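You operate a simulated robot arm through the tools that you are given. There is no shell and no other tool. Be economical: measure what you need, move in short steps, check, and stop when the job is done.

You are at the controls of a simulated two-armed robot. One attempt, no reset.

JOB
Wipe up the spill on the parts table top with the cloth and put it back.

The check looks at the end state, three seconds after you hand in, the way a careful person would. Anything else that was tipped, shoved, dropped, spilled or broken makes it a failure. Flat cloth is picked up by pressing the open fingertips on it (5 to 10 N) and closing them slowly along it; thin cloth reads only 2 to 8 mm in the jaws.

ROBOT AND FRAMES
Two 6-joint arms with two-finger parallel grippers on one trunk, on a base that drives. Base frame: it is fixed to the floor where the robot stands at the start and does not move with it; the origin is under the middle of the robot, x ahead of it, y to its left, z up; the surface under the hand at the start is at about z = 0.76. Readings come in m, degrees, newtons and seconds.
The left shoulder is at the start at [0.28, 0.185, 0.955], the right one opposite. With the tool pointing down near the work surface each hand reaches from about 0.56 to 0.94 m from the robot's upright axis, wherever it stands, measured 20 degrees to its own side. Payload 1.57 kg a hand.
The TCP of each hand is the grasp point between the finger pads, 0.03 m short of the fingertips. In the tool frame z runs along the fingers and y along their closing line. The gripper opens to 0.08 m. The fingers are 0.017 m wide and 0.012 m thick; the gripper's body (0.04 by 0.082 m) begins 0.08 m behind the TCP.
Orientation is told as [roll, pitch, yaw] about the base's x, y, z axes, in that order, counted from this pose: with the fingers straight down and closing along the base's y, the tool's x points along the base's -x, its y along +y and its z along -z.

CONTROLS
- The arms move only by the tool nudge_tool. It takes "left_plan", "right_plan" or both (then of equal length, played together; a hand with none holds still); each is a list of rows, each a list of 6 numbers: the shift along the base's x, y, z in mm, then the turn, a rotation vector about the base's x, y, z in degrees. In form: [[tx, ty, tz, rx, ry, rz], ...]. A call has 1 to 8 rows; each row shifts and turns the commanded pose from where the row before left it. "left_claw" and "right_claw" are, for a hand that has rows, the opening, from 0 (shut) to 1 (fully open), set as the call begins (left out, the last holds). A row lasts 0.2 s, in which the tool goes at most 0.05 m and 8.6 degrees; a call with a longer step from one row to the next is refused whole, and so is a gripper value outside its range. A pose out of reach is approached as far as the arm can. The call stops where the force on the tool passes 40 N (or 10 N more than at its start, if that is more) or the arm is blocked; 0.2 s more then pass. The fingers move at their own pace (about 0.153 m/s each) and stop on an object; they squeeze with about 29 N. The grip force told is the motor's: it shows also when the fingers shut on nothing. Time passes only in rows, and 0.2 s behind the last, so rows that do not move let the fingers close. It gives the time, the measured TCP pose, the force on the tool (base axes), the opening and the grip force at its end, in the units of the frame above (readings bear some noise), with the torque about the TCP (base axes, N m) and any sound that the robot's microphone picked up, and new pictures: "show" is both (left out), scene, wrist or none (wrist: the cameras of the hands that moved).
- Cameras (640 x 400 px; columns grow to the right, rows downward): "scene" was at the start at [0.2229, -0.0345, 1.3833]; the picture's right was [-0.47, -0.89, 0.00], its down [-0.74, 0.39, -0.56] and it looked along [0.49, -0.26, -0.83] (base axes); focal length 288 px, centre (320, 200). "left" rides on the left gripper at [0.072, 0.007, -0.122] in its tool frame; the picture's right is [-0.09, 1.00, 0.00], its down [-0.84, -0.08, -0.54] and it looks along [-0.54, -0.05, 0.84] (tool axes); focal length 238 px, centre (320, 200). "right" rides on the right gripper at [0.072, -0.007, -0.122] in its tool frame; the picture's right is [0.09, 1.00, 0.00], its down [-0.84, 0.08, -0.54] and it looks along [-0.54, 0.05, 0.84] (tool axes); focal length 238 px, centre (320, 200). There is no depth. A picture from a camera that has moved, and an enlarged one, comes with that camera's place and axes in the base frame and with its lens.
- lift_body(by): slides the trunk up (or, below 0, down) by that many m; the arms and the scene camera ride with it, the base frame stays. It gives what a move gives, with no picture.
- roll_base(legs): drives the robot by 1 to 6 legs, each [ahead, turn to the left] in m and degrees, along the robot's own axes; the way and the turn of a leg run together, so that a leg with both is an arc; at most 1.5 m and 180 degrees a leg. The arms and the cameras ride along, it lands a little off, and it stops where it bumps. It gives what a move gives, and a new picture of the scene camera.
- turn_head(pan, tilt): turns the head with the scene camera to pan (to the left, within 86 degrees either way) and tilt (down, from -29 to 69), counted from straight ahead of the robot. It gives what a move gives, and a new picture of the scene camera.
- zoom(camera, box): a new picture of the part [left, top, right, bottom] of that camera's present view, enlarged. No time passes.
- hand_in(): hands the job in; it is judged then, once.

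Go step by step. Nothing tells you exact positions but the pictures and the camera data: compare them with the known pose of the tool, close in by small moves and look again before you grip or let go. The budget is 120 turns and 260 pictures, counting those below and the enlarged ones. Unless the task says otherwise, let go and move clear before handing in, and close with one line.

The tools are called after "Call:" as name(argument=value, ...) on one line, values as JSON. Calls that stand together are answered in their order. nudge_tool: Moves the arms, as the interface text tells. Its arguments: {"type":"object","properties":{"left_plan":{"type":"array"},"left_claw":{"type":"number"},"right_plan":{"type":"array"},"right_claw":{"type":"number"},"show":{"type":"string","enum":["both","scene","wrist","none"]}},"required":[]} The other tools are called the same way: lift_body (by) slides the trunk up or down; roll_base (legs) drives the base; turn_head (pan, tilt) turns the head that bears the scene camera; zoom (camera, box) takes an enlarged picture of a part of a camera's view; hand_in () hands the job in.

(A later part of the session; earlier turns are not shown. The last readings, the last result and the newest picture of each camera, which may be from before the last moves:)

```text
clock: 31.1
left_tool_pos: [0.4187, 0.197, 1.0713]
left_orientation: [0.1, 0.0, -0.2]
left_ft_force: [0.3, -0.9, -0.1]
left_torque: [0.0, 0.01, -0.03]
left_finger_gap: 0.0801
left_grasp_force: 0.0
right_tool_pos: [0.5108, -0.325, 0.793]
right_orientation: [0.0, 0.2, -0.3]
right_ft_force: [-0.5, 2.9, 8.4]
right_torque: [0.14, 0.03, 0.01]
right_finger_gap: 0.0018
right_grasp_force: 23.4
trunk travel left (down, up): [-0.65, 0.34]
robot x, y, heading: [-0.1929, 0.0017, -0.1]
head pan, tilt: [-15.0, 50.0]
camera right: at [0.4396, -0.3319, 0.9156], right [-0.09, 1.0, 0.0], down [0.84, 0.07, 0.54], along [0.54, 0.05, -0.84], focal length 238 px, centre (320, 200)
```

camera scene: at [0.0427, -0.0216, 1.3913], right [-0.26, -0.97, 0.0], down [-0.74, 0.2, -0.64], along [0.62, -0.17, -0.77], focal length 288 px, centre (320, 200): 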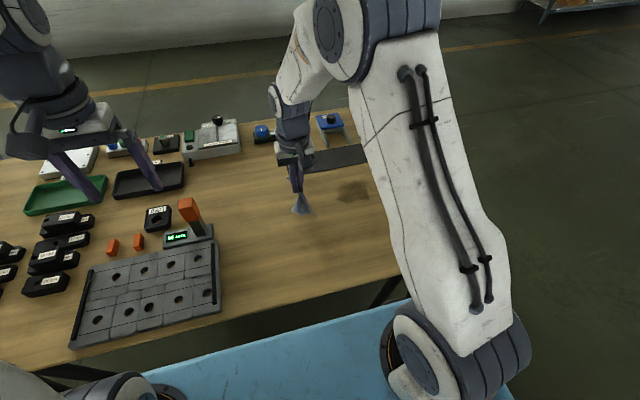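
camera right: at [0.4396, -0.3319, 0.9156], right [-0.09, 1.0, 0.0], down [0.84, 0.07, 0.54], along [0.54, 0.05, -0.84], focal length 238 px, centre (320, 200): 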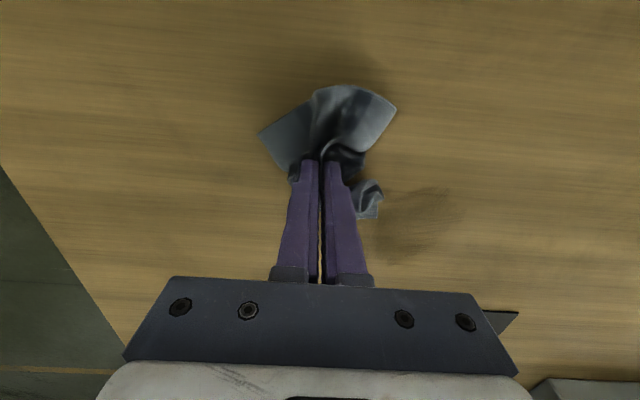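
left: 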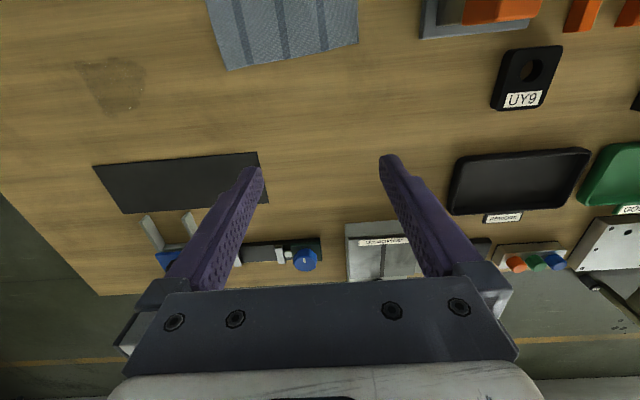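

The stroke visibly faded the smear, so I'll continue with closely spaced strokes toward larger x.

Call:
nudge_tool(right_plan=[[14, 0, 0, 0, 0, 0], [0, 40, 0, 0, 0, 0], [0, 40, 0, 0, 0, 0], [0, 45, 0, 0, 0, 0], [14, 10, 0, 0, 0, 0], [0, -45, 0, 0, 0, 0], [0, -45, 0, 0, 0, 0], [0, -45, 0, 0, 0, 0]], show="none")

Call:
nudge_tool(right_plan=[[14, 0, 0, 0, 0, 0], [0, 40, 0, 0, 0, 0], [0, 40, 0, 0, 0, 0], [0, 45, 0, 0, 0, 0], [14, 10, 0, 0, 0, 0], [0, -45, 0, 0, 0, 0], [0, -45, 0, 0, 0, 0], [0, -45, 0, 0, 0, 0]], show="wrist")

Call:
nudge_tool(right_plan=[[14, 0, 0, 0, 0, 0], [0, 40, 0, 0, 0, 0], [0, 40, 0, 0, 0, 0], [0, 45, 0, 0, 0, 0], [14, 10, 0, 0, 0, 0], [0, -45, 0, 0, 0, 0], [0, -45, 0, 0, 0, 0], [0, -45, 0, 0, 0, 0]], show="wrist")

```text
clock: 32.3
left_tool_pos: [0.4177, 0.197, 1.0713]
left_orientation: [0.0, -0.1, -0.2]
left_ft_force: [0.6, 0.1, 0.9]
left_torque: [0.02, -0.04, -0.01]
left_finger_gap: 0.0799
left_grasp_force: 0.2
right_tool_pos: [0.5311, -0.1928, 0.7933]
right_orientation: [-0.1, -0.1, -0.1]
right_ft_force: [-5.0, 0.5, 18.9]
right_torque: [0.08, 0.17, 0.02]
right_finger_gap: 0.0019
right_grasp_force: 23.7
trunk travel left (down, up): [-0.65, 0.34]
robot x, y, heading: [-0.1869, -0.0014, -0.2]
head pan, tilt: [-15.0, 50.0]
stopped in row 5 (right hand): the force on the tool passed its limit at 43 N (the readings are from after the stop); the commanded pose is now the measured one
```

```text
clock: 34.1
left_tool_pos: [0.4192, 0.1977, 1.072]
left_orientation: [0.0, 0.0, -0.2]
left_ft_force: [-0.8, 0.7, 1.5]
left_torque: [0.0, 0.02, -0.04]
left_finger_gap: 0.0799
left_grasp_force: 0.1
right_tool_pos: [0.5596, -0.1939, 0.793]
right_orientation: [-0.2, 0.2, -0.1]
right_ft_force: [0.7, 5.0, 19.4]
right_torque: [0.24, 0.01, -0.04]
right_finger_gap: 0.0022
right_grasp_force: 23.2
trunk travel left (down, up): [-0.65, 0.34]
robot x, y, heading: [-0.1942, -0.0001, -0.3]
head pan, tilt: [-15.0, 50.0]
camera right: at [0.488, -0.2, 0.9153], right [-0.09, 1.0, 0.0], down [0.84, 0.08, 0.54], along [0.54, 0.05, -0.84], focal length 238 px, centre (320, 200)
```

right: 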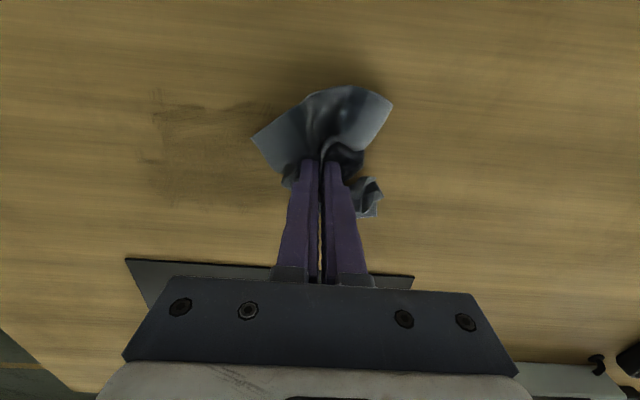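

```text
clock: 35.3
left_tool_pos: [0.4181, 0.196, 1.0705]
left_orientation: [0.0, 0.0, -0.3]
left_ft_force: [-0.4, -0.5, 0.5]
left_torque: [0.04, -0.05, -0.01]
left_finger_gap: 0.0799
left_grasp_force: 0.1
right_tool_pos: [0.5861, -0.0624, 0.7934]
right_orientation: [0.1, 0.0, -0.2]
right_ft_force: [-2.7, 0.1, 15.4]
right_torque: [0.04, 0.13, 0.02]
right_finger_gap: 0.002
right_grasp_force: 23.8
trunk travel left (down, up): [-0.65, 0.34]
robot x, y, heading: [-0.1906, 0.0012, -0.4]
head pan, tilt: [-15.0, 50.0]
stopped in row 6 (right hand): the force on the tool passed its limit at 42 N (the readings are from after the stop); the commanded pose is now the measured one
camera right: at [0.5131, -0.0695, 0.9153], right [-0.09, 1.0, 0.0], down [0.84, 0.07, 0.54], along [0.54, 0.05, -0.84], focal length 238 px, centre (320, 200)
```

right: 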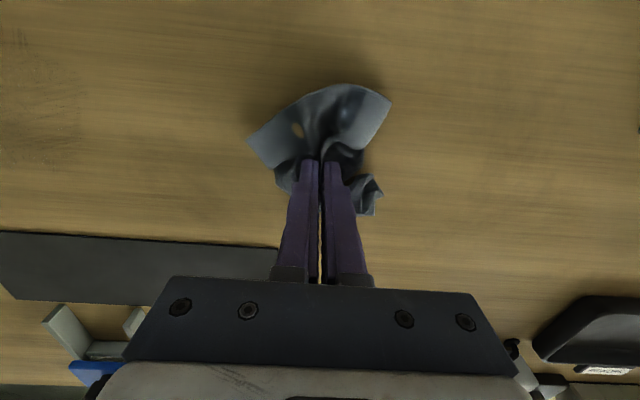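

The fast strokes spiked the force and were cut short, but the stain is nearly gone. I'll go gentler, with slower strokes at slightly less pressure.

Call:
nudge_tool(right_plan=[[0, -35, 0.5, 0, 0, 0], [0, -35, 0, 0, 0, 0], [0, -35, 0, 0, 0, 0], [2, -35, 0, 0, 0, 0], [2, -32, 0, 0, 0, 0], [2, -32, 0, 0, 0, 0], [2, -32, 0, 0, 0, 0], [2, -32, 0, 0, 0, 0]], show="wrist")

```text
clock: 37.1
left_tool_pos: [0.4192, 0.1982, 1.0703]
left_orientation: [0.0, 0.0, -0.3]
left_ft_force: [-0.8, -0.5, 0.8]
left_torque: [0.01, -0.02, -0.01]
left_finger_gap: 0.0799
left_grasp_force: 0.1
right_tool_pos: [0.5926, -0.3291, 0.793]
right_orientation: [0.0, 0.2, -0.2]
right_ft_force: [0.9, 4.2, 17.2]
right_torque: [0.18, -0.03, 0.01]
right_finger_gap: 0.0022
right_grasp_force: 23.7
trunk travel left (down, up): [-0.65, 0.34]
robot x, y, heading: [-0.1912, 0.0016, -0.5]
head pan, tilt: [-15.0, 50.0]
camera right: at [0.5223, -0.3368, 0.9154], right [-0.09, 1.0, 0.0], down [0.84, 0.08, 0.54], along [0.54, 0.05, -0.84], focal length 238 px, centre (320, 200)
```

right: 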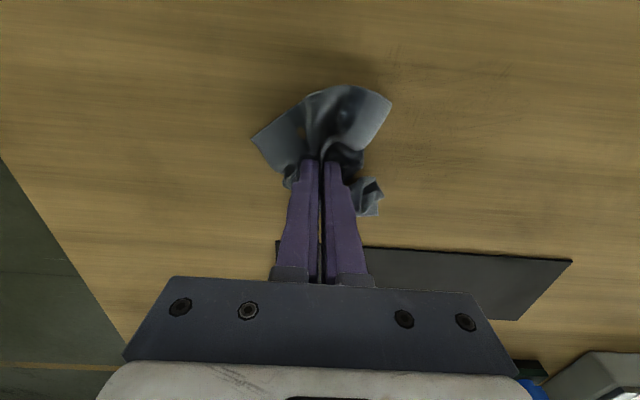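

Only a very faint trace is left. I'll make another pass back and forth at intermediate lines.

Call:
nudge_tool(right_plan=[[-10, 0, 0.2, 0, 0, 0], [0, 33, 0, 0, 0, 0], [0, 33, 0, 0, 0, 0], [0, 33, 0, 0, 0, 0], [0, 33, 0, 0, 0, 0], [-12, 0, 0, 0, 0, 0], [0, 0, 0, 0, 0, 0]], show="none")

Call:
nudge_tool(right_plan=[[0, -33, 0, 0, 0, 0], [0, -33, 0, 0, 0, 0], [0, -33, 0, 0, 0, 0], [0, -33, 0, 0, 0, 0], [-12, 0, 0, 0, 0, 0], [0, 0, 0, 0, 0, 0]], show="wrist")

```text
clock: 38.7
left_tool_pos: [0.4186, 0.1973, 1.0712]
left_orientation: [0.0, 0.0, -0.3]
left_ft_force: [0.2, 0.6, 0.1]
left_torque: [-0.01, 0.0, 0.01]
left_finger_gap: 0.0802
left_grasp_force: 0.2
right_tool_pos: [0.573, -0.1963, 0.7922]
right_orientation: [0.1, 0.1, -0.1]
right_ft_force: [4.9, 2.0, 16.3]
right_torque: [0.13, -0.12, 0.0]
right_finger_gap: 0.002
right_grasp_force: 23.9
trunk travel left (down, up): [-0.65, 0.34]
robot x, y, heading: [-0.1911, 0.0021, -0.2]
head pan, tilt: [-15.0, 50.0]
```

```text
clock: 40.1
left_tool_pos: [0.4204, 0.1957, 1.0709]
left_orientation: [0.0, 0.0, -0.2]
left_ft_force: [-1.2, -0.4, -0.7]
left_torque: [0.0, -0.04, 0.01]
left_finger_gap: 0.0802
left_grasp_force: 0.0
right_tool_pos: [0.5614, -0.331, 0.7923]
right_orientation: [0.1, 0.0, 0.0]
right_ft_force: [3.8, -1.1, 14.3]
right_torque: [0.06, -0.15, -0.07]
right_finger_gap: 0.0021
right_grasp_force: 23.4
trunk travel left (down, up): [-0.65, 0.34]
robot x, y, heading: [-0.1921, 0.0001, -0.1]
head pan, tilt: [-15.0, 50.0]
camera right: at [0.4894, -0.3392, 0.9153], right [-0.09, 1.0, 0.0], down [0.84, 0.08, 0.54], along [0.54, 0.05, -0.84], focal length 238 px, centre (320, 200)
```

right: 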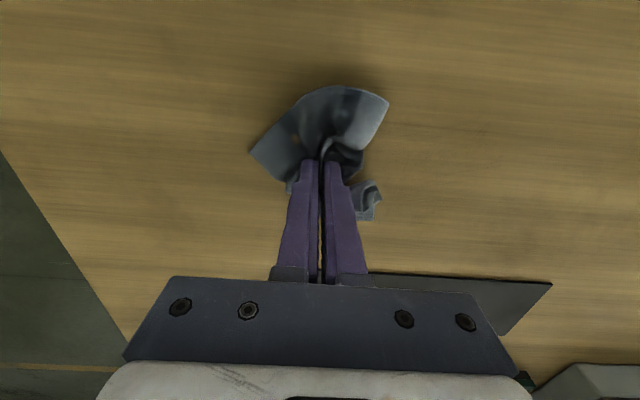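

Call:
nudge_tool(right_plan=[[0, 33, 0, 0, 0, 0], [0, 33, 0, 0, 0, 0], [0, 33, 0, 0, 0, 0], [0, 33, 0, 0, 0, 0], [-12, 0, 0, 0, 0, 0], [0, 0, 0, 0, 0, 0]], show="none")

Call:
nudge_tool(right_plan=[[0, -33, 0, 0, 0, 0], [0, -33, 0, 0, 0, 0], [0, -33, 0, 0, 0, 0], [0, -33, 0, 0, 0, 0], [-14, 0, 0, 0, 0, 0], [0, 0, 0, 0, 0, 0]], show="none")

Call:
nudge_tool(right_plan=[[0, 33, 0, 0, 0, 0], [0, 33, 0, 0, 0, 0], [0, 33, 0, 0, 0, 0], [0, 33, 0, 0, 0, 0], [0, 33, 0, 0, 0, 0], [0, 33, 0, 0, 0, 0], [0, 0, 0, 0, 0, 0]], show="both")

```text
clock: 41.5
left_tool_pos: [0.4196, 0.1963, 1.0702]
left_orientation: [0.0, 0.0, -0.2]
left_ft_force: [0.2, -0.3, -1.0]
left_torque: [0.0, -0.02, -0.02]
left_finger_gap: 0.0801
left_grasp_force: 0.2
right_tool_pos: [0.5489, -0.1965, 0.7929]
right_orientation: [0.2, 0.3, -0.1]
right_ft_force: [2.2, 0.3, 5.5]
right_torque: [0.07, -0.06, 0.0]
right_finger_gap: 0.002
right_grasp_force: 23.5
trunk travel left (down, up): [-0.65, 0.34]
robot x, y, heading: [-0.1892, 0.0005, -0.6]
head pan, tilt: [-15.0, 50.0]
```

```text
clock: 42.9
left_tool_pos: [0.419, 0.1966, 1.0716]
left_orientation: [0.0, 0.0, -0.2]
left_ft_force: [-0.5, 0.0, -0.7]
left_torque: [-0.02, 0.01, 0.01]
left_finger_gap: 0.0798
left_grasp_force: 0.0
right_tool_pos: [0.5354, -0.3307, 0.7931]
right_orientation: [0.0, 0.1, -0.2]
right_ft_force: [3.5, -0.6, 12.6]
right_torque: [0.02, -0.17, 0.0]
right_finger_gap: 0.0019
right_grasp_force: 23.4
trunk travel left (down, up): [-0.65, 0.34]
robot x, y, heading: [-0.1933, 0.0001, -0.1]
head pan, tilt: [-15.0, 50.0]
```

```text
clock: 44.5
left_tool_pos: [0.4191, 0.1958, 1.0708]
left_orientation: [-0.1, 0.0, -0.1]
left_ft_force: [1.0, 0.6, 0.0]
left_torque: [0.02, 0.0, -0.02]
left_finger_gap: 0.0799
left_grasp_force: 0.0
right_tool_pos: [0.5334, -0.1329, 0.7921]
right_orientation: [0.1, 0.1, -0.2]
right_ft_force: [0.5, -8.7, 26.0]
right_torque: [-0.14, 0.05, -0.02]
right_finger_gap: 0.0018
right_grasp_force: 23.2
trunk travel left (down, up): [-0.65, 0.34]
robot x, y, heading: [-0.1913, 0.0053, -0.0]
head pan, tilt: [-15.0, 50.0]
camera scene: at [0.0416, -0.0222, 1.3916], right [-0.26, -0.96, 0.0], down [-0.74, 0.2, -0.64], along [0.62, -0.17, -0.77], focal length 288 px, centre (320, 200)
camera right: at [0.462, -0.1392, 0.9152], right [-0.09, 1.0, 0.0], down [0.84, 0.07, 0.54], along [0.54, 0.05, -0.84], focal length 238 px, centre (320, 200)
```

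scene: 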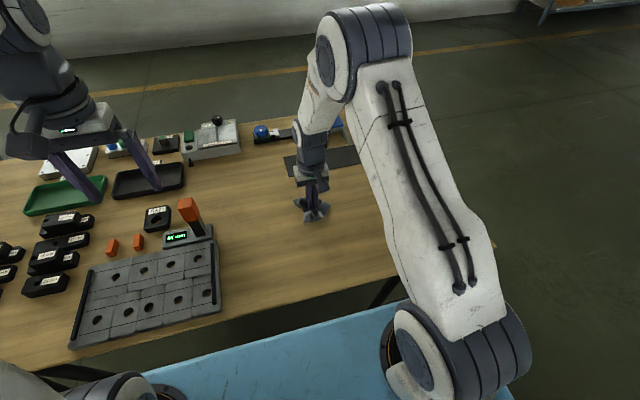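
right: 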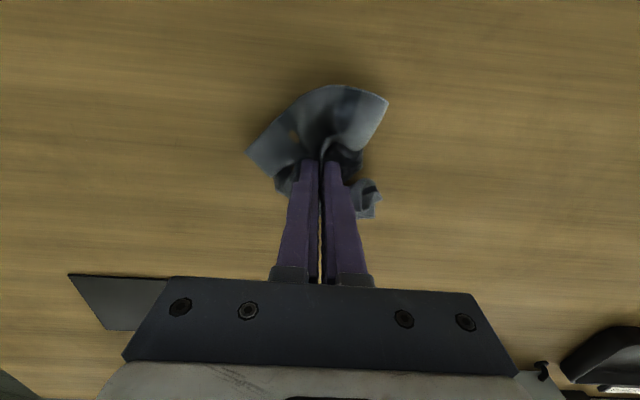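

Call:
zoom(camera="right", box=[0, 60, 320, 260])

Call:
zoom(camera="scene", box=[270, 150, 430, 250])

```text
2.00 times, centred on (160, 160) of right
camera zoom: at [0.462, -0.1392, 0.9152], right [-0.09, 1.0, 0.0], down [0.84, 0.07, 0.54], along [0.54, 0.05, -0.84], focal length 477 px, centre (640, 280)
```

zoom: 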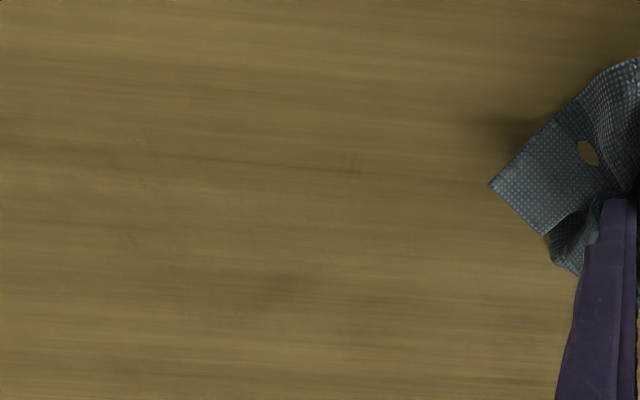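

```text
4.00 times, centred on (350, 200) of scene
camera zoom: at [0.0416, -0.0222, 1.3916], right [-0.26, -0.96, 0.0], down [-0.74, 0.2, -0.64], along [0.62, -0.17, -0.77], focal length 1152 px, centre (200, 200)
```

zoom: 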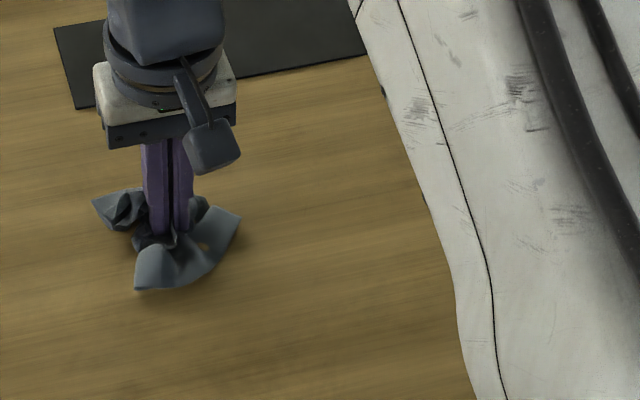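

The table looks clean apart from possible traces near (0.574, −0.264) and (0.525, −0.294). I'll make one more round over those to be safe.

Call:
nudge_tool(right_plan=[[-4, -30, 0.5, 0, 0, 0], [-4, -33, 0, 0, 0, 0], [0, -33, 0, 0, 0, 0], [0, -33, 0, 0, 0, 0], [0, -33, 0, 0, 0, 0], [0, -28, 0, 0, 0, 0], [10, 0, 0, 0, 0, 0], [0, 0, 0, 0, 0, 0]], show="none")

Call:
nudge_tool(right_plan=[[20, 0, 0, 0, 0, 0], [22, 0, 0, 0, 0, 0], [0, 33, 0, 0, 0, 0], [0, 33, 0, 0, 0, 0], [0, 33, 0, 0, 0, 0], [0, 30, 0, 0, 0, 0], [0, 0, 0, 0, 0, 0]], show="none")

Call:
nudge_tool(right_plan=[[-12, 0, 0, 0, 0, 0], [0, -33, 0, 0, 0, 0], [0, -33, 0, 0, 0, 0], [0, -33, 0, 0, 0, 0], [0, -33, 0, 0, 0, 0], [0, 0, 0, 0, 0, 0]], show="wrist")

```text
clock: 46.3
left_tool_pos: [0.4185, 0.1973, 1.0715]
left_orientation: [-0.1, -0.1, -0.3]
left_ft_force: [0.1, 0.2, -0.6]
left_torque: [0.01, 0.0, -0.06]
left_finger_gap: 0.0802
left_grasp_force: 0.0
right_tool_pos: [0.5339, -0.3229, 0.7917]
right_orientation: [0.0, 0.2, -0.2]
right_ft_force: [-9.2, -0.3, 28.6]
right_torque: [0.1, 0.33, 0.08]
right_finger_gap: 0.0022
right_grasp_force: 23.6
trunk travel left (down, up): [-0.65, 0.34]
robot x, y, heading: [-0.1923, -0.001, -0.3]
head pan, tilt: [-15.0, 50.0]
```

```text
clock: 47.9
left_tool_pos: [0.4196, 0.1963, 1.0709]
left_orientation: [0.1, 0.1, -0.2]
left_ft_force: [-0.1, -1.0, 0.3]
left_torque: [0.0, 0.02, -0.05]
left_finger_gap: 0.0801
left_grasp_force: 0.1
right_tool_pos: [0.5787, -0.1931, 0.7927]
right_orientation: [0.1, 0.2, -0.3]
right_ft_force: [0.3, -4.1, 15.0]
right_torque: [-0.07, 0.04, 0.01]
right_finger_gap: 0.0018
right_grasp_force: 23.7
trunk travel left (down, up): [-0.65, 0.34]
robot x, y, heading: [-0.1906, -0.0013, -0.1]
head pan, tilt: [-15.0, 50.0]
```

```text
clock: 49.3
left_tool_pos: [0.4191, 0.1959, 1.0713]
left_orientation: [0.0, 0.0, -0.2]
left_ft_force: [-0.4, -0.4, -0.3]
left_torque: [0.0, -0.03, 0.03]
left_finger_gap: 0.0799
left_grasp_force: 0.1
right_tool_pos: [0.5658, -0.3251, 0.7931]
right_orientation: [0.1, 0.0, -0.1]
right_ft_force: [0.2, 7.2, 23.1]
right_torque: [0.35, 0.01, 0.0]
right_finger_gap: 0.0019
right_grasp_force: 23.4
trunk travel left (down, up): [-0.65, 0.34]
robot x, y, heading: [-0.1933, 0.0044, -0.4]
head pan, tilt: [-15.0, 50.0]
camera right: at [0.4952, -0.3323, 0.9151], right [-0.09, 1.0, 0.0], down [0.84, 0.08, 0.54], along [0.54, 0.05, -0.84], focal length 238 px, centre (320, 200)
```

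right: 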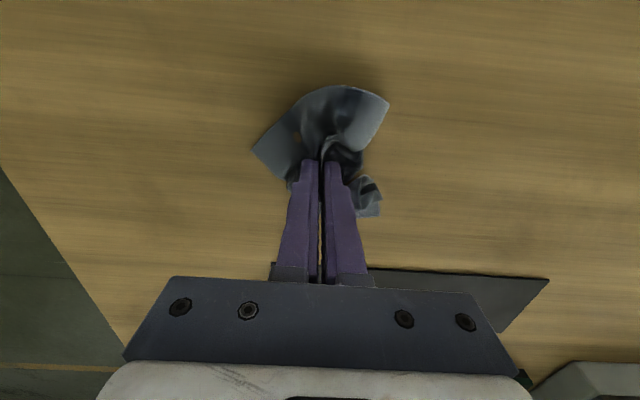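

It looks clean. I'll lift the cloth, carry it back over its old place and check the table.

Call:
nudge_tool(right_plan=[[0, 0, 30, 0, 0, 0], [0, 0, 40, 0, 0, 0], [-8, 40, 20, 0, 0, 0], [-10, 45, 10, 0, 0, 0], [-10, 45, 0, 0, 0, 0], [-10, 45, 0, 0, 0, 0], [-10, 45, 0, 0, 0, 0], [0, 0, 0, 0, 0, 0]], show="none")

Call:
nudge_tool(right_plan=[[-19, 40, 0, 0, 0, 0], [-19, 41, 0, 0, 0, 0], [0, 0, 0, 0, 0, 0]], show="both")

```text
clock: 51.1
left_tool_pos: [0.4192, 0.1966, 1.0711]
left_orientation: [0.2, -0.1, -0.2]
left_ft_force: [0.1, -0.5, 0.4]
left_torque: [0.04, 0.01, 0.01]
left_finger_gap: 0.0801
left_grasp_force: 0.0
right_tool_pos: [0.5174, -0.1062, 0.8921]
right_orientation: [0.1, 0.2, -0.2]
right_ft_force: [0.2, 0.8, 0.0]
right_torque: [-0.03, 0.02, 0.01]
right_finger_gap: 0.0019
right_grasp_force: 23.2
trunk travel left (down, up): [-0.65, 0.34]
robot x, y, heading: [-0.1894, 0.0014, -0.1]
head pan, tilt: [-15.0, 50.0]
```

```text
clock: 51.9
left_tool_pos: [0.4193, 0.1967, 1.0713]
left_orientation: [0.0, 0.0, -0.2]
left_ft_force: [-0.1, -0.4, -0.2]
left_torque: [0.03, 0.03, 0.01]
left_finger_gap: 0.0798
left_grasp_force: 0.0
right_tool_pos: [0.4781, -0.0249, 0.8891]
right_orientation: [0.2, 0.3, -0.2]
right_ft_force: [-0.6, 0.2, -0.7]
right_torque: [-0.01, -0.02, 0.0]
right_finger_gap: 0.0019
right_grasp_force: 23.5
trunk travel left (down, up): [-0.65, 0.34]
robot x, y, heading: [-0.1904, 0.0028, -0.2]
head pan, tilt: [-15.0, 50.0]
camera scene: at [0.0425, -0.0219, 1.3913], right [-0.26, -0.96, 0.0], down [-0.74, 0.2, -0.64], along [0.62, -0.17, -0.77], focal length 288 px, centre (320, 200)
camera right: at [0.4066, -0.0318, 1.0131], right [-0.09, 1.0, 0.0], down [0.84, 0.07, 0.54], along [0.54, 0.05, -0.84], focal length 238 px, centre (320, 200)
```

scene: 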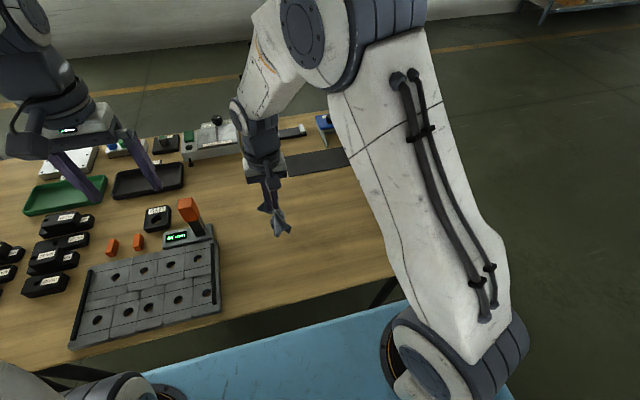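
right: 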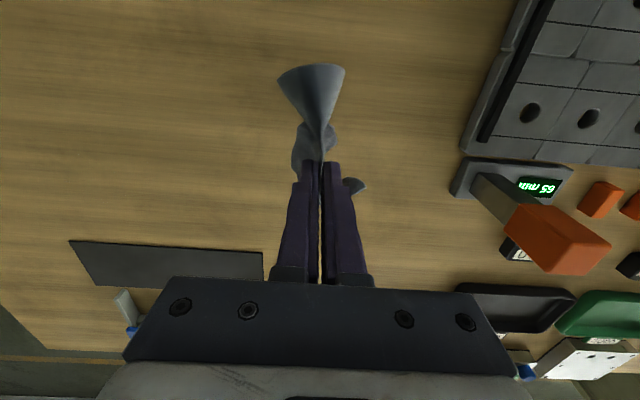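

Call:
zoom(camera="right", box=[0, 60, 320, 260])

Call:
nudge_tool(right_plan=[[0, 0, -25, 0, 0, 0], [0, 0, -25, 0, 0, 0], [0, 0, -25, 0, 0, 0], [0, 0, -15, 0, 0, 0], [0, 0, -5, 0, 0, 0], [0, 0, 0, 0, 0, 0]], show="wrist")

```text
2.00 times, centred on (160, 160) of right
camera zoom: at [0.4066, -0.0318, 1.0131], right [-0.09, 1.0, 0.0], down [0.84, 0.07, 0.54], along [0.54, 0.05, -0.84], focal length 477 px, centre (640, 280)
```

zoom: 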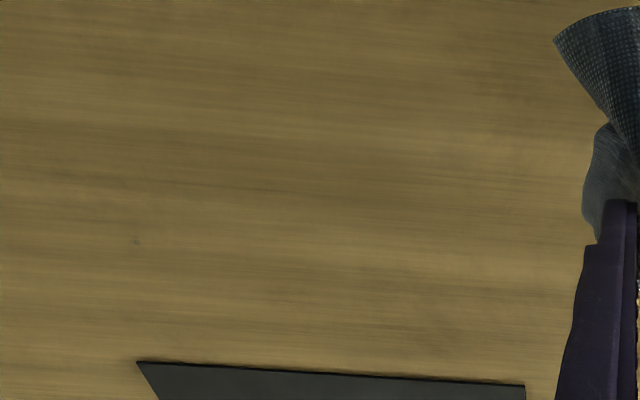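

```text
clock: 53.3
left_tool_pos: [0.4201, 0.196, 1.071]
left_orientation: [-0.1, 0.0, -0.2]
left_ft_force: [-0.6, 0.2, -0.1]
left_torque: [-0.04, 0.0, 0.01]
left_finger_gap: 0.08
left_grasp_force: 0.1
right_tool_pos: [0.4796, -0.0229, 0.7962]
right_orientation: [0.1, 0.1, 0.0]
right_ft_force: [-0.9, 0.5, 3.9]
right_torque: [-0.01, -0.01, 0.0]
right_finger_gap: 0.0021
right_grasp_force: 23.9
trunk travel left (down, up): [-0.65, 0.34]
robot x, y, heading: [-0.189, 0.0024, -0.1]
head pan, tilt: [-15.0, 50.0]
camera right: at [0.4084, -0.0305, 0.9202], right [-0.09, 1.0, 0.0], down [0.84, 0.07, 0.54], along [0.54, 0.05, -0.84], focal length 238 px, centre (320, 200)
```

right: 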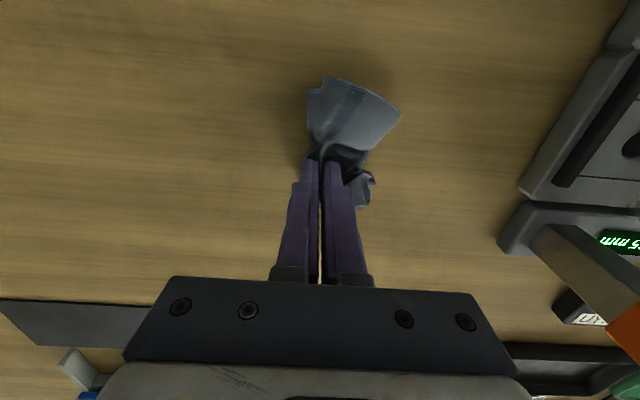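

There's a tiny speck left near (0.567, −0.32). While I still hold the cloth, I'll go back and scrub it.

Call:
nudge_tool(right_plan=[[0, 0, 35, 0, 0, 0], [0, -35, 25, 0, 0, 0], [14, -45, 0, 0, 0, 0], [15, -45, 0, 0, 0, 0], [15, -45, 0, 0, 0, 0], [15, -45, 0, 0, 0, 0], [15, -40, 0, 0, 0, 0], [15, -25, 0, 0, 0, 0]], show="wrist")

Call:
zoom(camera="right", box=[160, 60, 480, 260])

```text
clock: 55.1
left_tool_pos: [0.4192, 0.1957, 1.0704]
left_orientation: [0.0, 0.0, -0.2]
left_ft_force: [0.4, 0.0, -0.1]
left_torque: [0.0, -0.01, -0.01]
left_finger_gap: 0.0799
left_grasp_force: 0.0
right_tool_pos: [0.5708, -0.3077, 0.858]
right_orientation: [0.1, 0.2, -0.2]
right_ft_force: [0.5, 0.1, 0.1]
right_torque: [0.0, 0.03, 0.0]
right_finger_gap: 0.0018
right_grasp_force: 23.4
trunk travel left (down, up): [-0.65, 0.34]
robot x, y, heading: [-0.1921, -0.0008, -0.1]
head pan, tilt: [-15.0, 50.0]
camera right: at [0.4997, -0.3138, 0.9811], right [-0.09, 1.0, 0.0], down [0.84, 0.07, 0.54], along [0.54, 0.05, -0.84], focal length 238 px, centre (320, 200)
```

right: 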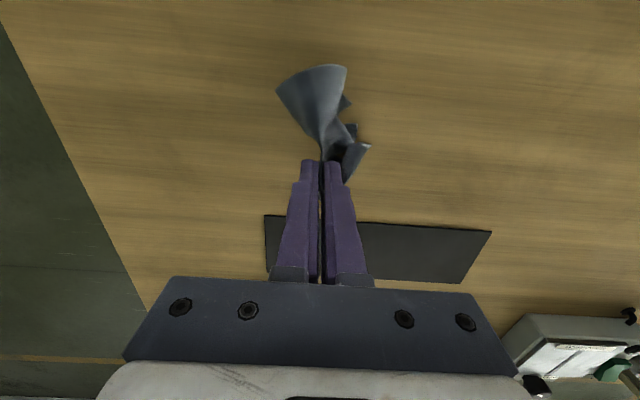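

```text
2.00 times, centred on (320, 160) of right
camera zoom: at [0.4997, -0.3138, 0.9811], right [-0.09, 1.0, 0.0], down [0.84, 0.07, 0.54], along [0.54, 0.05, -0.84], focal length 477 px, centre (320, 280)
```

zoom: 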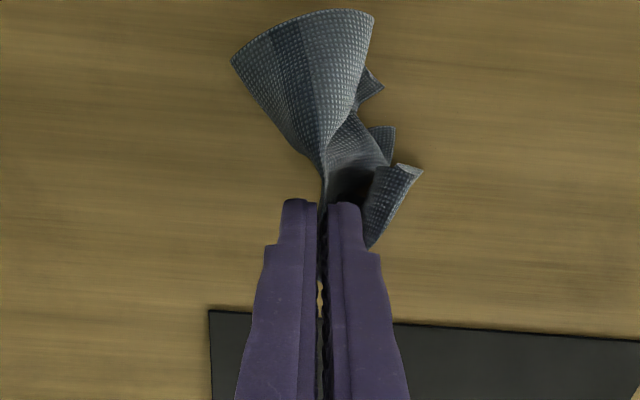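

The speck lies under the fingers, so I'll lower there and scrub in a small pattern.

Call:
nudge_tool(right_plan=[[0, 10, -30, 0, 0, 0], [0, 0, -28, 0, 0, 0], [0, 0, -5, 0, 0, 0], [0, -20, 0, 0, 0, 0], [0, -20, 0, 0, 0, 0], [8, 0, 0, 0, 0, 0], [0, 20, 0, 0, 0, 0], [0, 0, 0, 0, 0, 0]], show="none")

Call:
nudge_tool(right_plan=[[-16, 0, 0, 0, 0, 0], [0, -20, 0, 0, 0, 0], [-8, 0, 0, 0, 0, 0], [0, 25, 0, 0, 0, 0], [10, 5, 0, 0, 0, 0], [0, -25, 0, 0, 0, 0], [0, 30, 0, 0, 0, 0], [0, 0, 0, 0, 0, 0]], show="none")

Call:
nudge_tool(right_plan=[[0, 0, 35, 0, 0, 0], [-5, 25, 35, 0, 0, 0], [-10, 45, 10, 0, 0, 0], [-10, 45, 0, 0, 0, 0], [-15, 45, 0, 0, 0, 0], [-15, 45, 0, 0, 0, 0], [-15, 45, 0, 0, 0, 0], [0, 0, 0, 0, 0, 0]], show="wrist")

Call:
zoom(camera="right", box=[0, 60, 320, 260])

```text
clock: 56.9
left_tool_pos: [0.4193, 0.1961, 1.0705]
left_orientation: [0.0, 0.0, -0.2]
left_ft_force: [-0.9, 0.0, -0.1]
left_torque: [0.0, -0.02, 0.01]
left_finger_gap: 0.0798
left_grasp_force: 0.1
right_tool_pos: [0.5775, -0.3148, 0.7944]
right_orientation: [0.1, 0.2, -0.2]
right_ft_force: [0.3, -1.6, 3.4]
right_torque: [-0.01, 0.02, 0.01]
right_finger_gap: 0.0016
right_grasp_force: 23.4
trunk travel left (down, up): [-0.65, 0.34]
robot x, y, heading: [-0.1935, -0.0009, 0.0]
head pan, tilt: [-15.0, 50.0]
```

```text
clock: 58.7
left_tool_pos: [0.4185, 0.1963, 1.0705]
left_orientation: [0.0, 0.0, -0.1]
left_ft_force: [-0.9, 0.3, 0.0]
left_torque: [-0.02, 0.0, 0.01]
left_finger_gap: 0.0799
left_grasp_force: 0.0
right_tool_pos: [0.5627, -0.2988, 0.7935]
right_orientation: [0.1, 0.2, -0.1]
right_ft_force: [0.1, -0.3, 0.7]
right_torque: [-0.01, -0.04, -0.03]
right_finger_gap: 0.0021
right_grasp_force: 23.9
trunk travel left (down, up): [-0.65, 0.34]
robot x, y, heading: [-0.192, -0.0002, -0.4]
head pan, tilt: [-15.0, 50.0]
```

```text
clock: 60.5
left_tool_pos: [0.4197, 0.1973, 1.0713]
left_orientation: [0.0, 0.0, -0.2]
left_ft_force: [0.4, 0.5, -0.6]
left_torque: [0.02, 0.0, 0.02]
left_finger_gap: 0.0804
left_grasp_force: 0.0
right_tool_pos: [0.4943, -0.0527, 0.8771]
right_orientation: [0.1, 0.1, -0.3]
right_ft_force: [0.0, -0.4, -0.4]
right_torque: [-0.01, 0.04, 0.03]
right_finger_gap: 0.0019
right_grasp_force: 23.5
trunk travel left (down, up): [-0.65, 0.34]
robot x, y, heading: [-0.1938, 0.0015, -0.5]
head pan, tilt: [-15.0, 50.0]
camera right: at [0.4226, -0.0587, 0.9992], right [-0.09, 1.0, 0.0], down [0.84, 0.07, 0.54], along [0.54, 0.05, -0.84], focal length 238 px, centre (320, 200)
```

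right: 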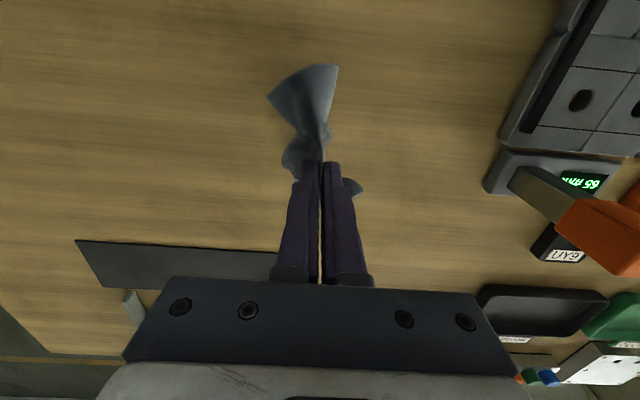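

```text
2.00 times, centred on (160, 160) of right
camera zoom: at [0.4226, -0.0587, 0.9992], right [-0.09, 1.0, 0.0], down [0.84, 0.07, 0.54], along [0.54, 0.05, -0.84], focal length 477 px, centre (640, 280)
```

zoom: 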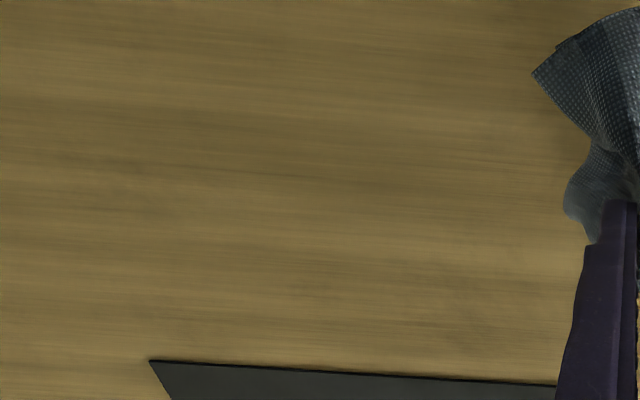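

The table is clean now. I'll set the cloth down at its original place and open the fingers.

Call:
nudge_tool(right_plan=[[-14, 29, 0, 0, 0, 0], [0, 0, -25, 0, 0, 0], [0, 0, -25, 0, 0, 0], [0, 0, -20, 0, 0, 0], [0, 0, -11, 0, 0, 0], [0, 0, 0, 0, 0, 0], [0, 0, 0, 0, 0, 0]], show="none")

Call:
nudge_tool(right_plan=[[0, 0, 0, 0, 0, 0], [0, 0, 0, 0, 0, 0], [0, 0, 0, 0, 0, 0]], right_claw=0.4, show="wrist")

```text
clock: 62.1
left_tool_pos: [0.4198, 0.1964, 1.0713]
left_orientation: [-0.1, 0.1, -0.2]
left_ft_force: [0.2, 0.1, 0.3]
left_torque: [0.01, 0.01, 0.0]
left_finger_gap: 0.0801
left_grasp_force: 0.1
right_tool_pos: [0.4819, -0.021, 0.7941]
right_orientation: [0.1, 0.2, -0.1]
right_ft_force: [0.0, 0.9, 5.0]
right_torque: [0.05, -0.02, -0.05]
right_finger_gap: 0.002
right_grasp_force: 23.7
trunk travel left (down, up): [-0.65, 0.34]
robot x, y, heading: [-0.1949, 0.0003, -0.3]
head pan, tilt: [-15.0, 50.0]
```

```text
clock: 62.9
left_tool_pos: [0.4196, 0.1959, 1.0706]
left_orientation: [0.1, 0.0, -0.3]
left_ft_force: [-0.4, -0.2, -0.6]
left_torque: [-0.03, -0.02, 0.01]
left_finger_gap: 0.08
left_grasp_force: 0.1
right_tool_pos: [0.4813, -0.0219, 0.7936]
right_orientation: [0.1, 0.1, -0.1]
right_ft_force: [0.3, -1.7, 3.7]
right_torque: [0.05, -0.05, -0.02]
right_finger_gap: 0.0309
right_grasp_force: 0.2
trunk travel left (down, up): [-0.65, 0.34]
robot x, y, heading: [-0.1917, 0.0026, -0.2]
head pan, tilt: [-15.0, 50.0]
camera right: at [0.4096, -0.0281, 0.9166], right [-0.09, 1.0, 0.0], down [0.84, 0.07, 0.54], along [0.54, 0.05, -0.84], focal length 238 px, centre (320, 200)
```

right: 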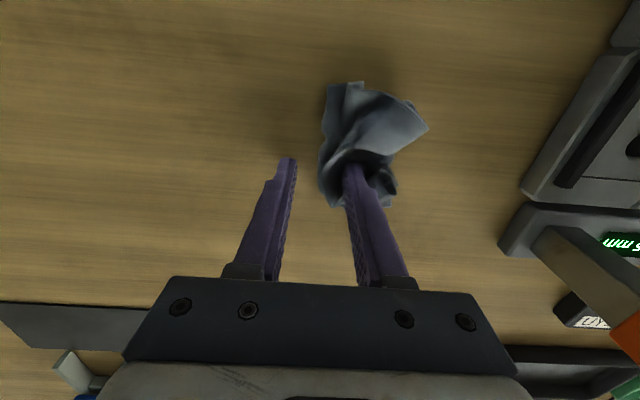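

The cloth is off one finger and rests crumpled around the other. I'll lift straight up slowly and look.

Call:
nudge_tool(right_plan=[[0, 0, 5, 0, 0, 0], [0, 0, 10, 0, 0, 0], [0, 0, 15, 0, 0, 0], [0, 0, 30, 0, 0, 0], [0, 0, 40, 0, 0, 0], [0, 0, 0, 0, 0, 0]], show="both")

```text
clock: 64.3
left_tool_pos: [0.4199, 0.1973, 1.0697]
left_orientation: [-0.1, -0.2, -0.2]
left_ft_force: [0.3, -0.5, -0.3]
left_torque: [-0.01, -0.02, 0.02]
left_finger_gap: 0.0803
left_grasp_force: 0.0
right_tool_pos: [0.4795, -0.0197, 0.8929]
right_orientation: [0.2, 0.4, 0.0]
right_ft_force: [0.2, -1.2, -0.3]
right_torque: [0.02, -0.02, 0.01]
right_finger_gap: 0.032
right_grasp_force: 0.1
trunk travel left (down, up): [-0.65, 0.34]
robot x, y, heading: [-0.1896, 0.0004, -0.1]
head pan, tilt: [-15.0, 50.0]
camera scene: at [0.0425, -0.022, 1.3913], right [-0.26, -0.96, 0.0], down [-0.74, 0.2, -0.64], along [0.62, -0.17, -0.77], focal length 288 px, centre (320, 200)
camera right: at [0.4077, -0.0273, 1.0157], right [-0.09, 1.0, 0.0], down [0.84, 0.07, 0.54], along [0.54, 0.05, -0.84], focal length 238 px, centre (320, 200)
```

scene: 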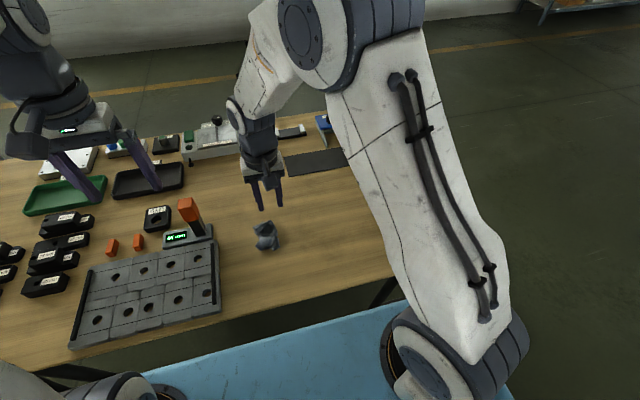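
right: 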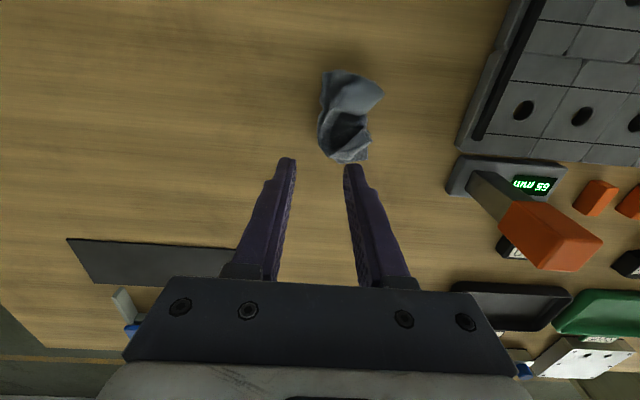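

The cloth is in its old spot, but it's a small crumpled wad about 3 cm off centre. I'll look closely to see whether I can spread it out.

Call:
zoom(camera="right", box=[260, 40, 440, 190])

Call:
zoom(camera="scene", box=[220, 200, 310, 270])

```text
2.67 times, centred on (350, 115) of right
camera zoom: at [0.4077, -0.0273, 1.0157], right [-0.09, 1.0, 0.0], down [0.84, 0.07, 0.54], along [0.54, 0.05, -0.84], focal length 636 px, centre (240, 427)
```

zoom: 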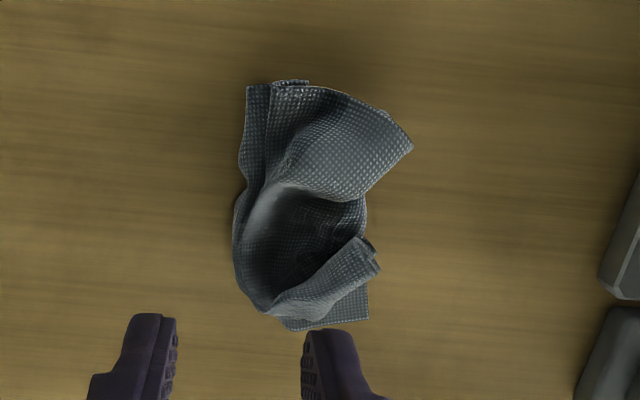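

```text
5.71 times, centred on (265, 235) of scene
camera zoom: at [0.0425, -0.022, 1.3913], right [-0.26, -0.96, 0.0], down [-0.74, 0.2, -0.64], along [0.62, -0.17, -0.77], focal length 1646 px, centre (634, 0)
```

zoom: 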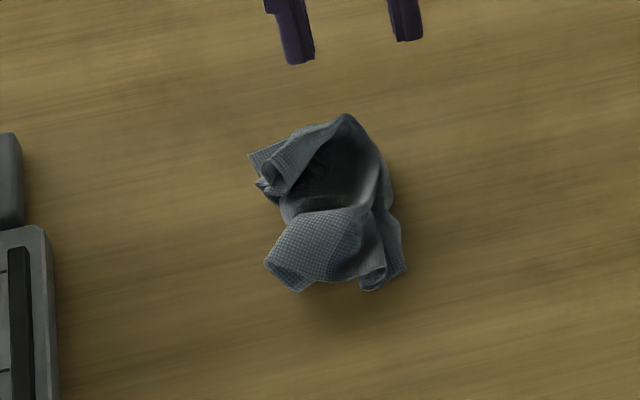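

I can improve this. I'll pinch the fan-shaped flap at its outer edge near (0.428, 0.012), lift so it hangs out, then lay it down by moving towards −x.

Call:
nudge_tool(right_plan=[[-26, 16, 0, 0, 0, 0], [-26, 16, 0, 0, 0, 0], [0, 0, -25, 0, 0, 0], [0, 0, -25, 0, 0, 0], [0, 0, 0, 0, 0, 0]], right_claw=0.6, show="wrist")

```text
clock: 65.5
left_tool_pos: [0.4194, 0.1954, 1.0703]
left_orientation: [0.0, 0.0, -0.1]
left_ft_force: [-0.7, -1.1, -0.1]
left_torque: [-0.01, 0.02, 0.03]
left_finger_gap: 0.0802
left_grasp_force: 0.0
right_tool_pos: [0.428, 0.0117, 0.8434]
right_orientation: [0.1, 0.2, -0.1]
right_ft_force: [0.1, -0.6, -0.2]
right_torque: [0.01, 0.01, 0.02]
right_finger_gap: 0.0478
right_grasp_force: 0.1
trunk travel left (down, up): [-0.65, 0.34]
robot x, y, heading: [-0.1917, 0.0046, -0.2]
head pan, tilt: [-15.0, 50.0]
camera right: at [0.3566, 0.0038, 0.965], right [-0.09, 1.0, 0.0], down [0.84, 0.07, 0.54], along [0.54, 0.05, -0.84], focal length 238 px, centre (320, 200)
```

right: 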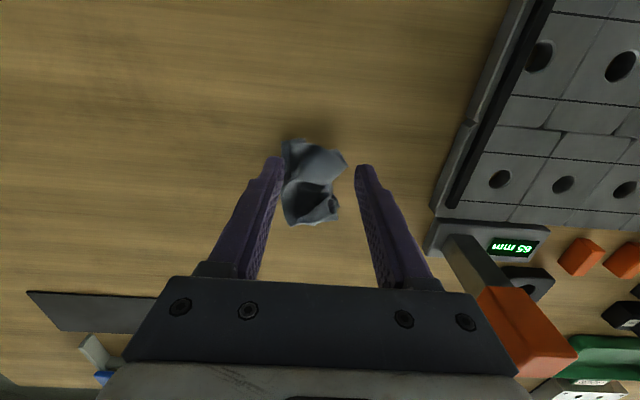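

The fan edge sits at about x 0.42, y 0.003. I'll shift slightly, descend to just above the table and close on it.

Call:
nudge_tool(right_plan=[[0, -8, -10, 0, 0, 0], [0, 0, -20, 0, 0, 0], [0, 0, -15, 0, 0, 0], [0, 0, -4, 0, 0, 0], [0, 0, 0, 0, 0, 0]], right_claw=0.75, show="wrist")

```text
clock: 66.7
left_tool_pos: [0.4212, 0.196, 1.0721]
left_orientation: [-0.1, 0.0, -0.2]
left_ft_force: [-0.7, 0.0, -0.3]
left_torque: [0.02, 0.04, 0.02]
left_finger_gap: 0.08
left_grasp_force: 0.1
right_tool_pos: [0.4277, 0.0028, 0.794]
right_orientation: [0.0, 0.2, -0.1]
right_ft_force: [-0.4, -0.2, -0.9]
right_torque: [-0.01, -0.01, 0.0]
right_finger_gap: 0.0603
right_grasp_force: 0.1
trunk travel left (down, up): [-0.65, 0.34]
robot x, y, heading: [-0.1911, -0.0019, -0.2]
head pan, tilt: [-15.0, 50.0]
camera right: at [0.3559, -0.0036, 0.9168], right [-0.09, 1.0, 0.0], down [0.84, 0.07, 0.54], along [0.54, 0.05, -0.84], focal length 238 px, centre (320, 200)
```

right: 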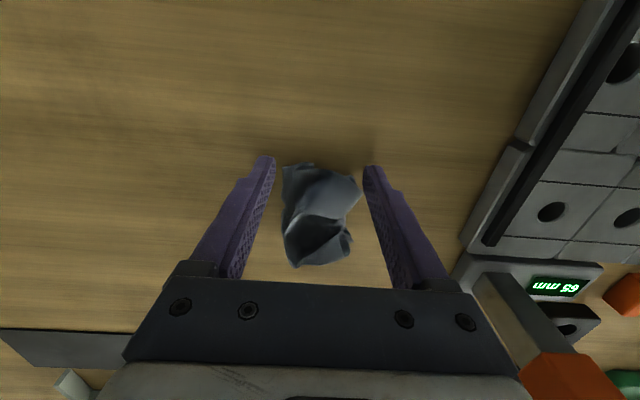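

Call:
nudge_tool(right_plan=[[0, 0, 0, 0, 0, 0], [0, 0, 0, 0, 0, 0]], right_claw=0.3, show="none")

Call:
nudge_tool(right_plan=[[0, 0, 0, 0, 0, 0], [0, 0, 0, 0, 0, 0], [0, 0, 0, 0, 0, 0]], right_claw=0, show="wrist")

```text
clock: 67.3
left_tool_pos: [0.4192, 0.1956, 1.0713]
left_orientation: [-0.1, -0.1, -0.2]
left_ft_force: [-0.3, 0.5, -0.7]
left_torque: [0.01, 0.0, 0.0]
left_finger_gap: 0.0802
left_grasp_force: 0.0
right_tool_pos: [0.4279, 0.0032, 0.7946]
right_orientation: [0.1, 0.2, -0.1]
right_ft_force: [0.7, -1.0, 0.4]
right_torque: [-0.04, -0.01, 0.04]
right_finger_gap: 0.0239
right_grasp_force: 0.0
trunk travel left (down, up): [-0.65, 0.34]
robot x, y, heading: [-0.1895, 0.0013, -0.1]
head pan, tilt: [-15.0, 50.0]
```

```text
clock: 68.1
left_tool_pos: [0.4184, 0.1976, 1.0708]
left_orientation: [0.0, 0.0, -0.2]
left_ft_force: [0.0, -0.2, -0.6]
left_torque: [0.03, 0.03, 0.0]
left_finger_gap: 0.0799
left_grasp_force: 0.0
right_tool_pos: [0.4276, 0.0034, 0.7938]
right_orientation: [0.1, 0.3, -0.2]
right_ft_force: [-0.4, 0.2, -0.2]
right_torque: [-0.01, -0.01, -0.03]
right_finger_gap: 0.003
right_grasp_force: 24.3
trunk travel left (down, up): [-0.65, 0.34]
robot x, y, heading: [-0.1928, 0.0001, -0.3]
head pan, tilt: [-15.0, 50.0]
camera right: at [0.3559, -0.0037, 0.9169], right [-0.09, 1.0, 0.0], down [0.84, 0.07, 0.54], along [0.54, 0.05, -0.84], focal length 238 px, centre (320, 200)
```

right: 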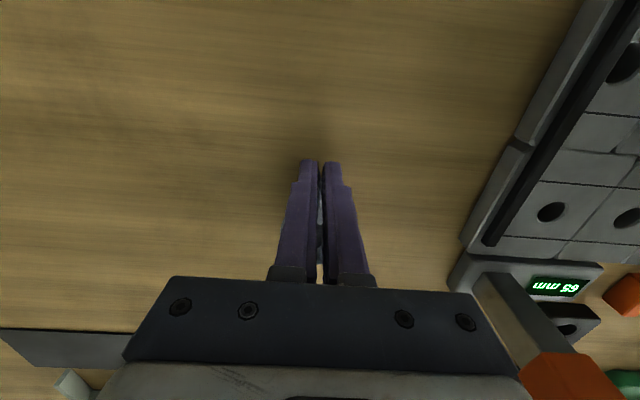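

Something is gripped (3 mm), and the rest is hidden behind the fingers. I'll lift gently and look from the scene camera.

Call:
nudge_tool(right_plan=[[0, 0, 30, 0, 0, 0], [10, -6, 40, 0, 0, 0], [20, -10, 40, 0, 0, 0], [20, -10, 40, 0, 0, 0], [0, 0, 0, 0, 0, 0]], show="both")

Call:
zoom(camera="scene", box=[200, 120, 360, 270])

```text
clock: 69.3
left_tool_pos: [0.4189, 0.1973, 1.0699]
left_orientation: [0.0, 0.1, -0.2]
left_ft_force: [-0.2, 0.1, 0.6]
left_torque: [0.02, -0.03, 0.01]
left_finger_gap: 0.0802
left_grasp_force: 0.1
right_tool_pos: [0.4776, -0.0216, 0.9444]
right_orientation: [0.1, 0.3, -0.1]
right_ft_force: [0.3, 0.4, 0.9]
right_torque: [-0.02, 0.04, 0.03]
right_finger_gap: 0.003
right_grasp_force: 24.3
trunk travel left (down, up): [-0.65, 0.34]
robot x, y, heading: [-0.1919, -0.0023, -0.1]
head pan, tilt: [-15.0, 50.0]
camera scene: at [0.0425, -0.0221, 1.3913], right [-0.26, -0.96, 0.0], down [-0.74, 0.2, -0.64], along [0.62, -0.17, -0.77], focal length 288 px, centre (320, 200)
camera right: at [0.4074, -0.0286, 1.0665], right [-0.09, 1.0, 0.0], down [0.84, 0.07, 0.54], along [0.54, 0.05, -0.84], focal length 238 px, centre (320, 200)
```

scene: 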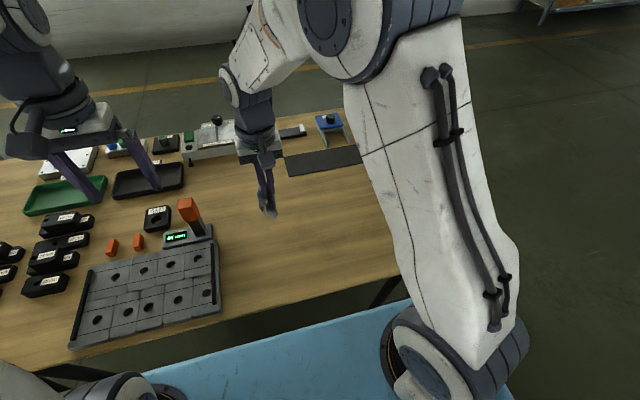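
right: 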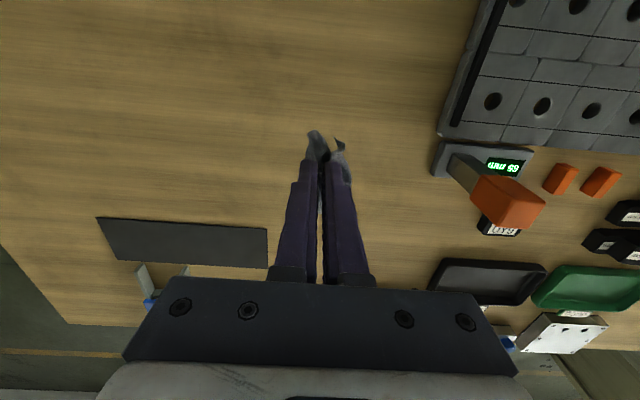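

```text
2.67 times, centred on (280, 195) of scene
camera zoom: at [0.0425, -0.0221, 1.3913], right [-0.26, -0.96, 0.0], down [-0.74, 0.2, -0.64], along [0.62, -0.17, -0.77], focal length 768 px, centre (427, 213)
```

zoom: 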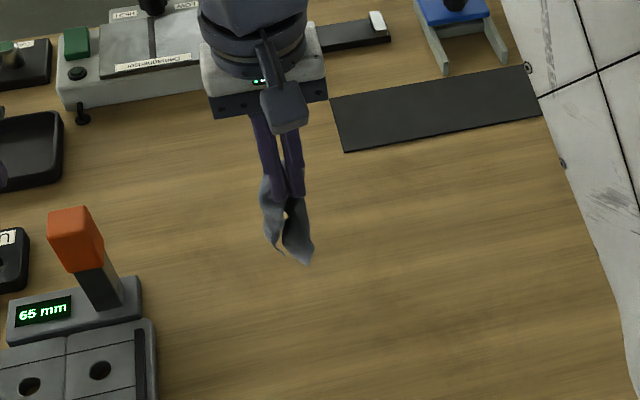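

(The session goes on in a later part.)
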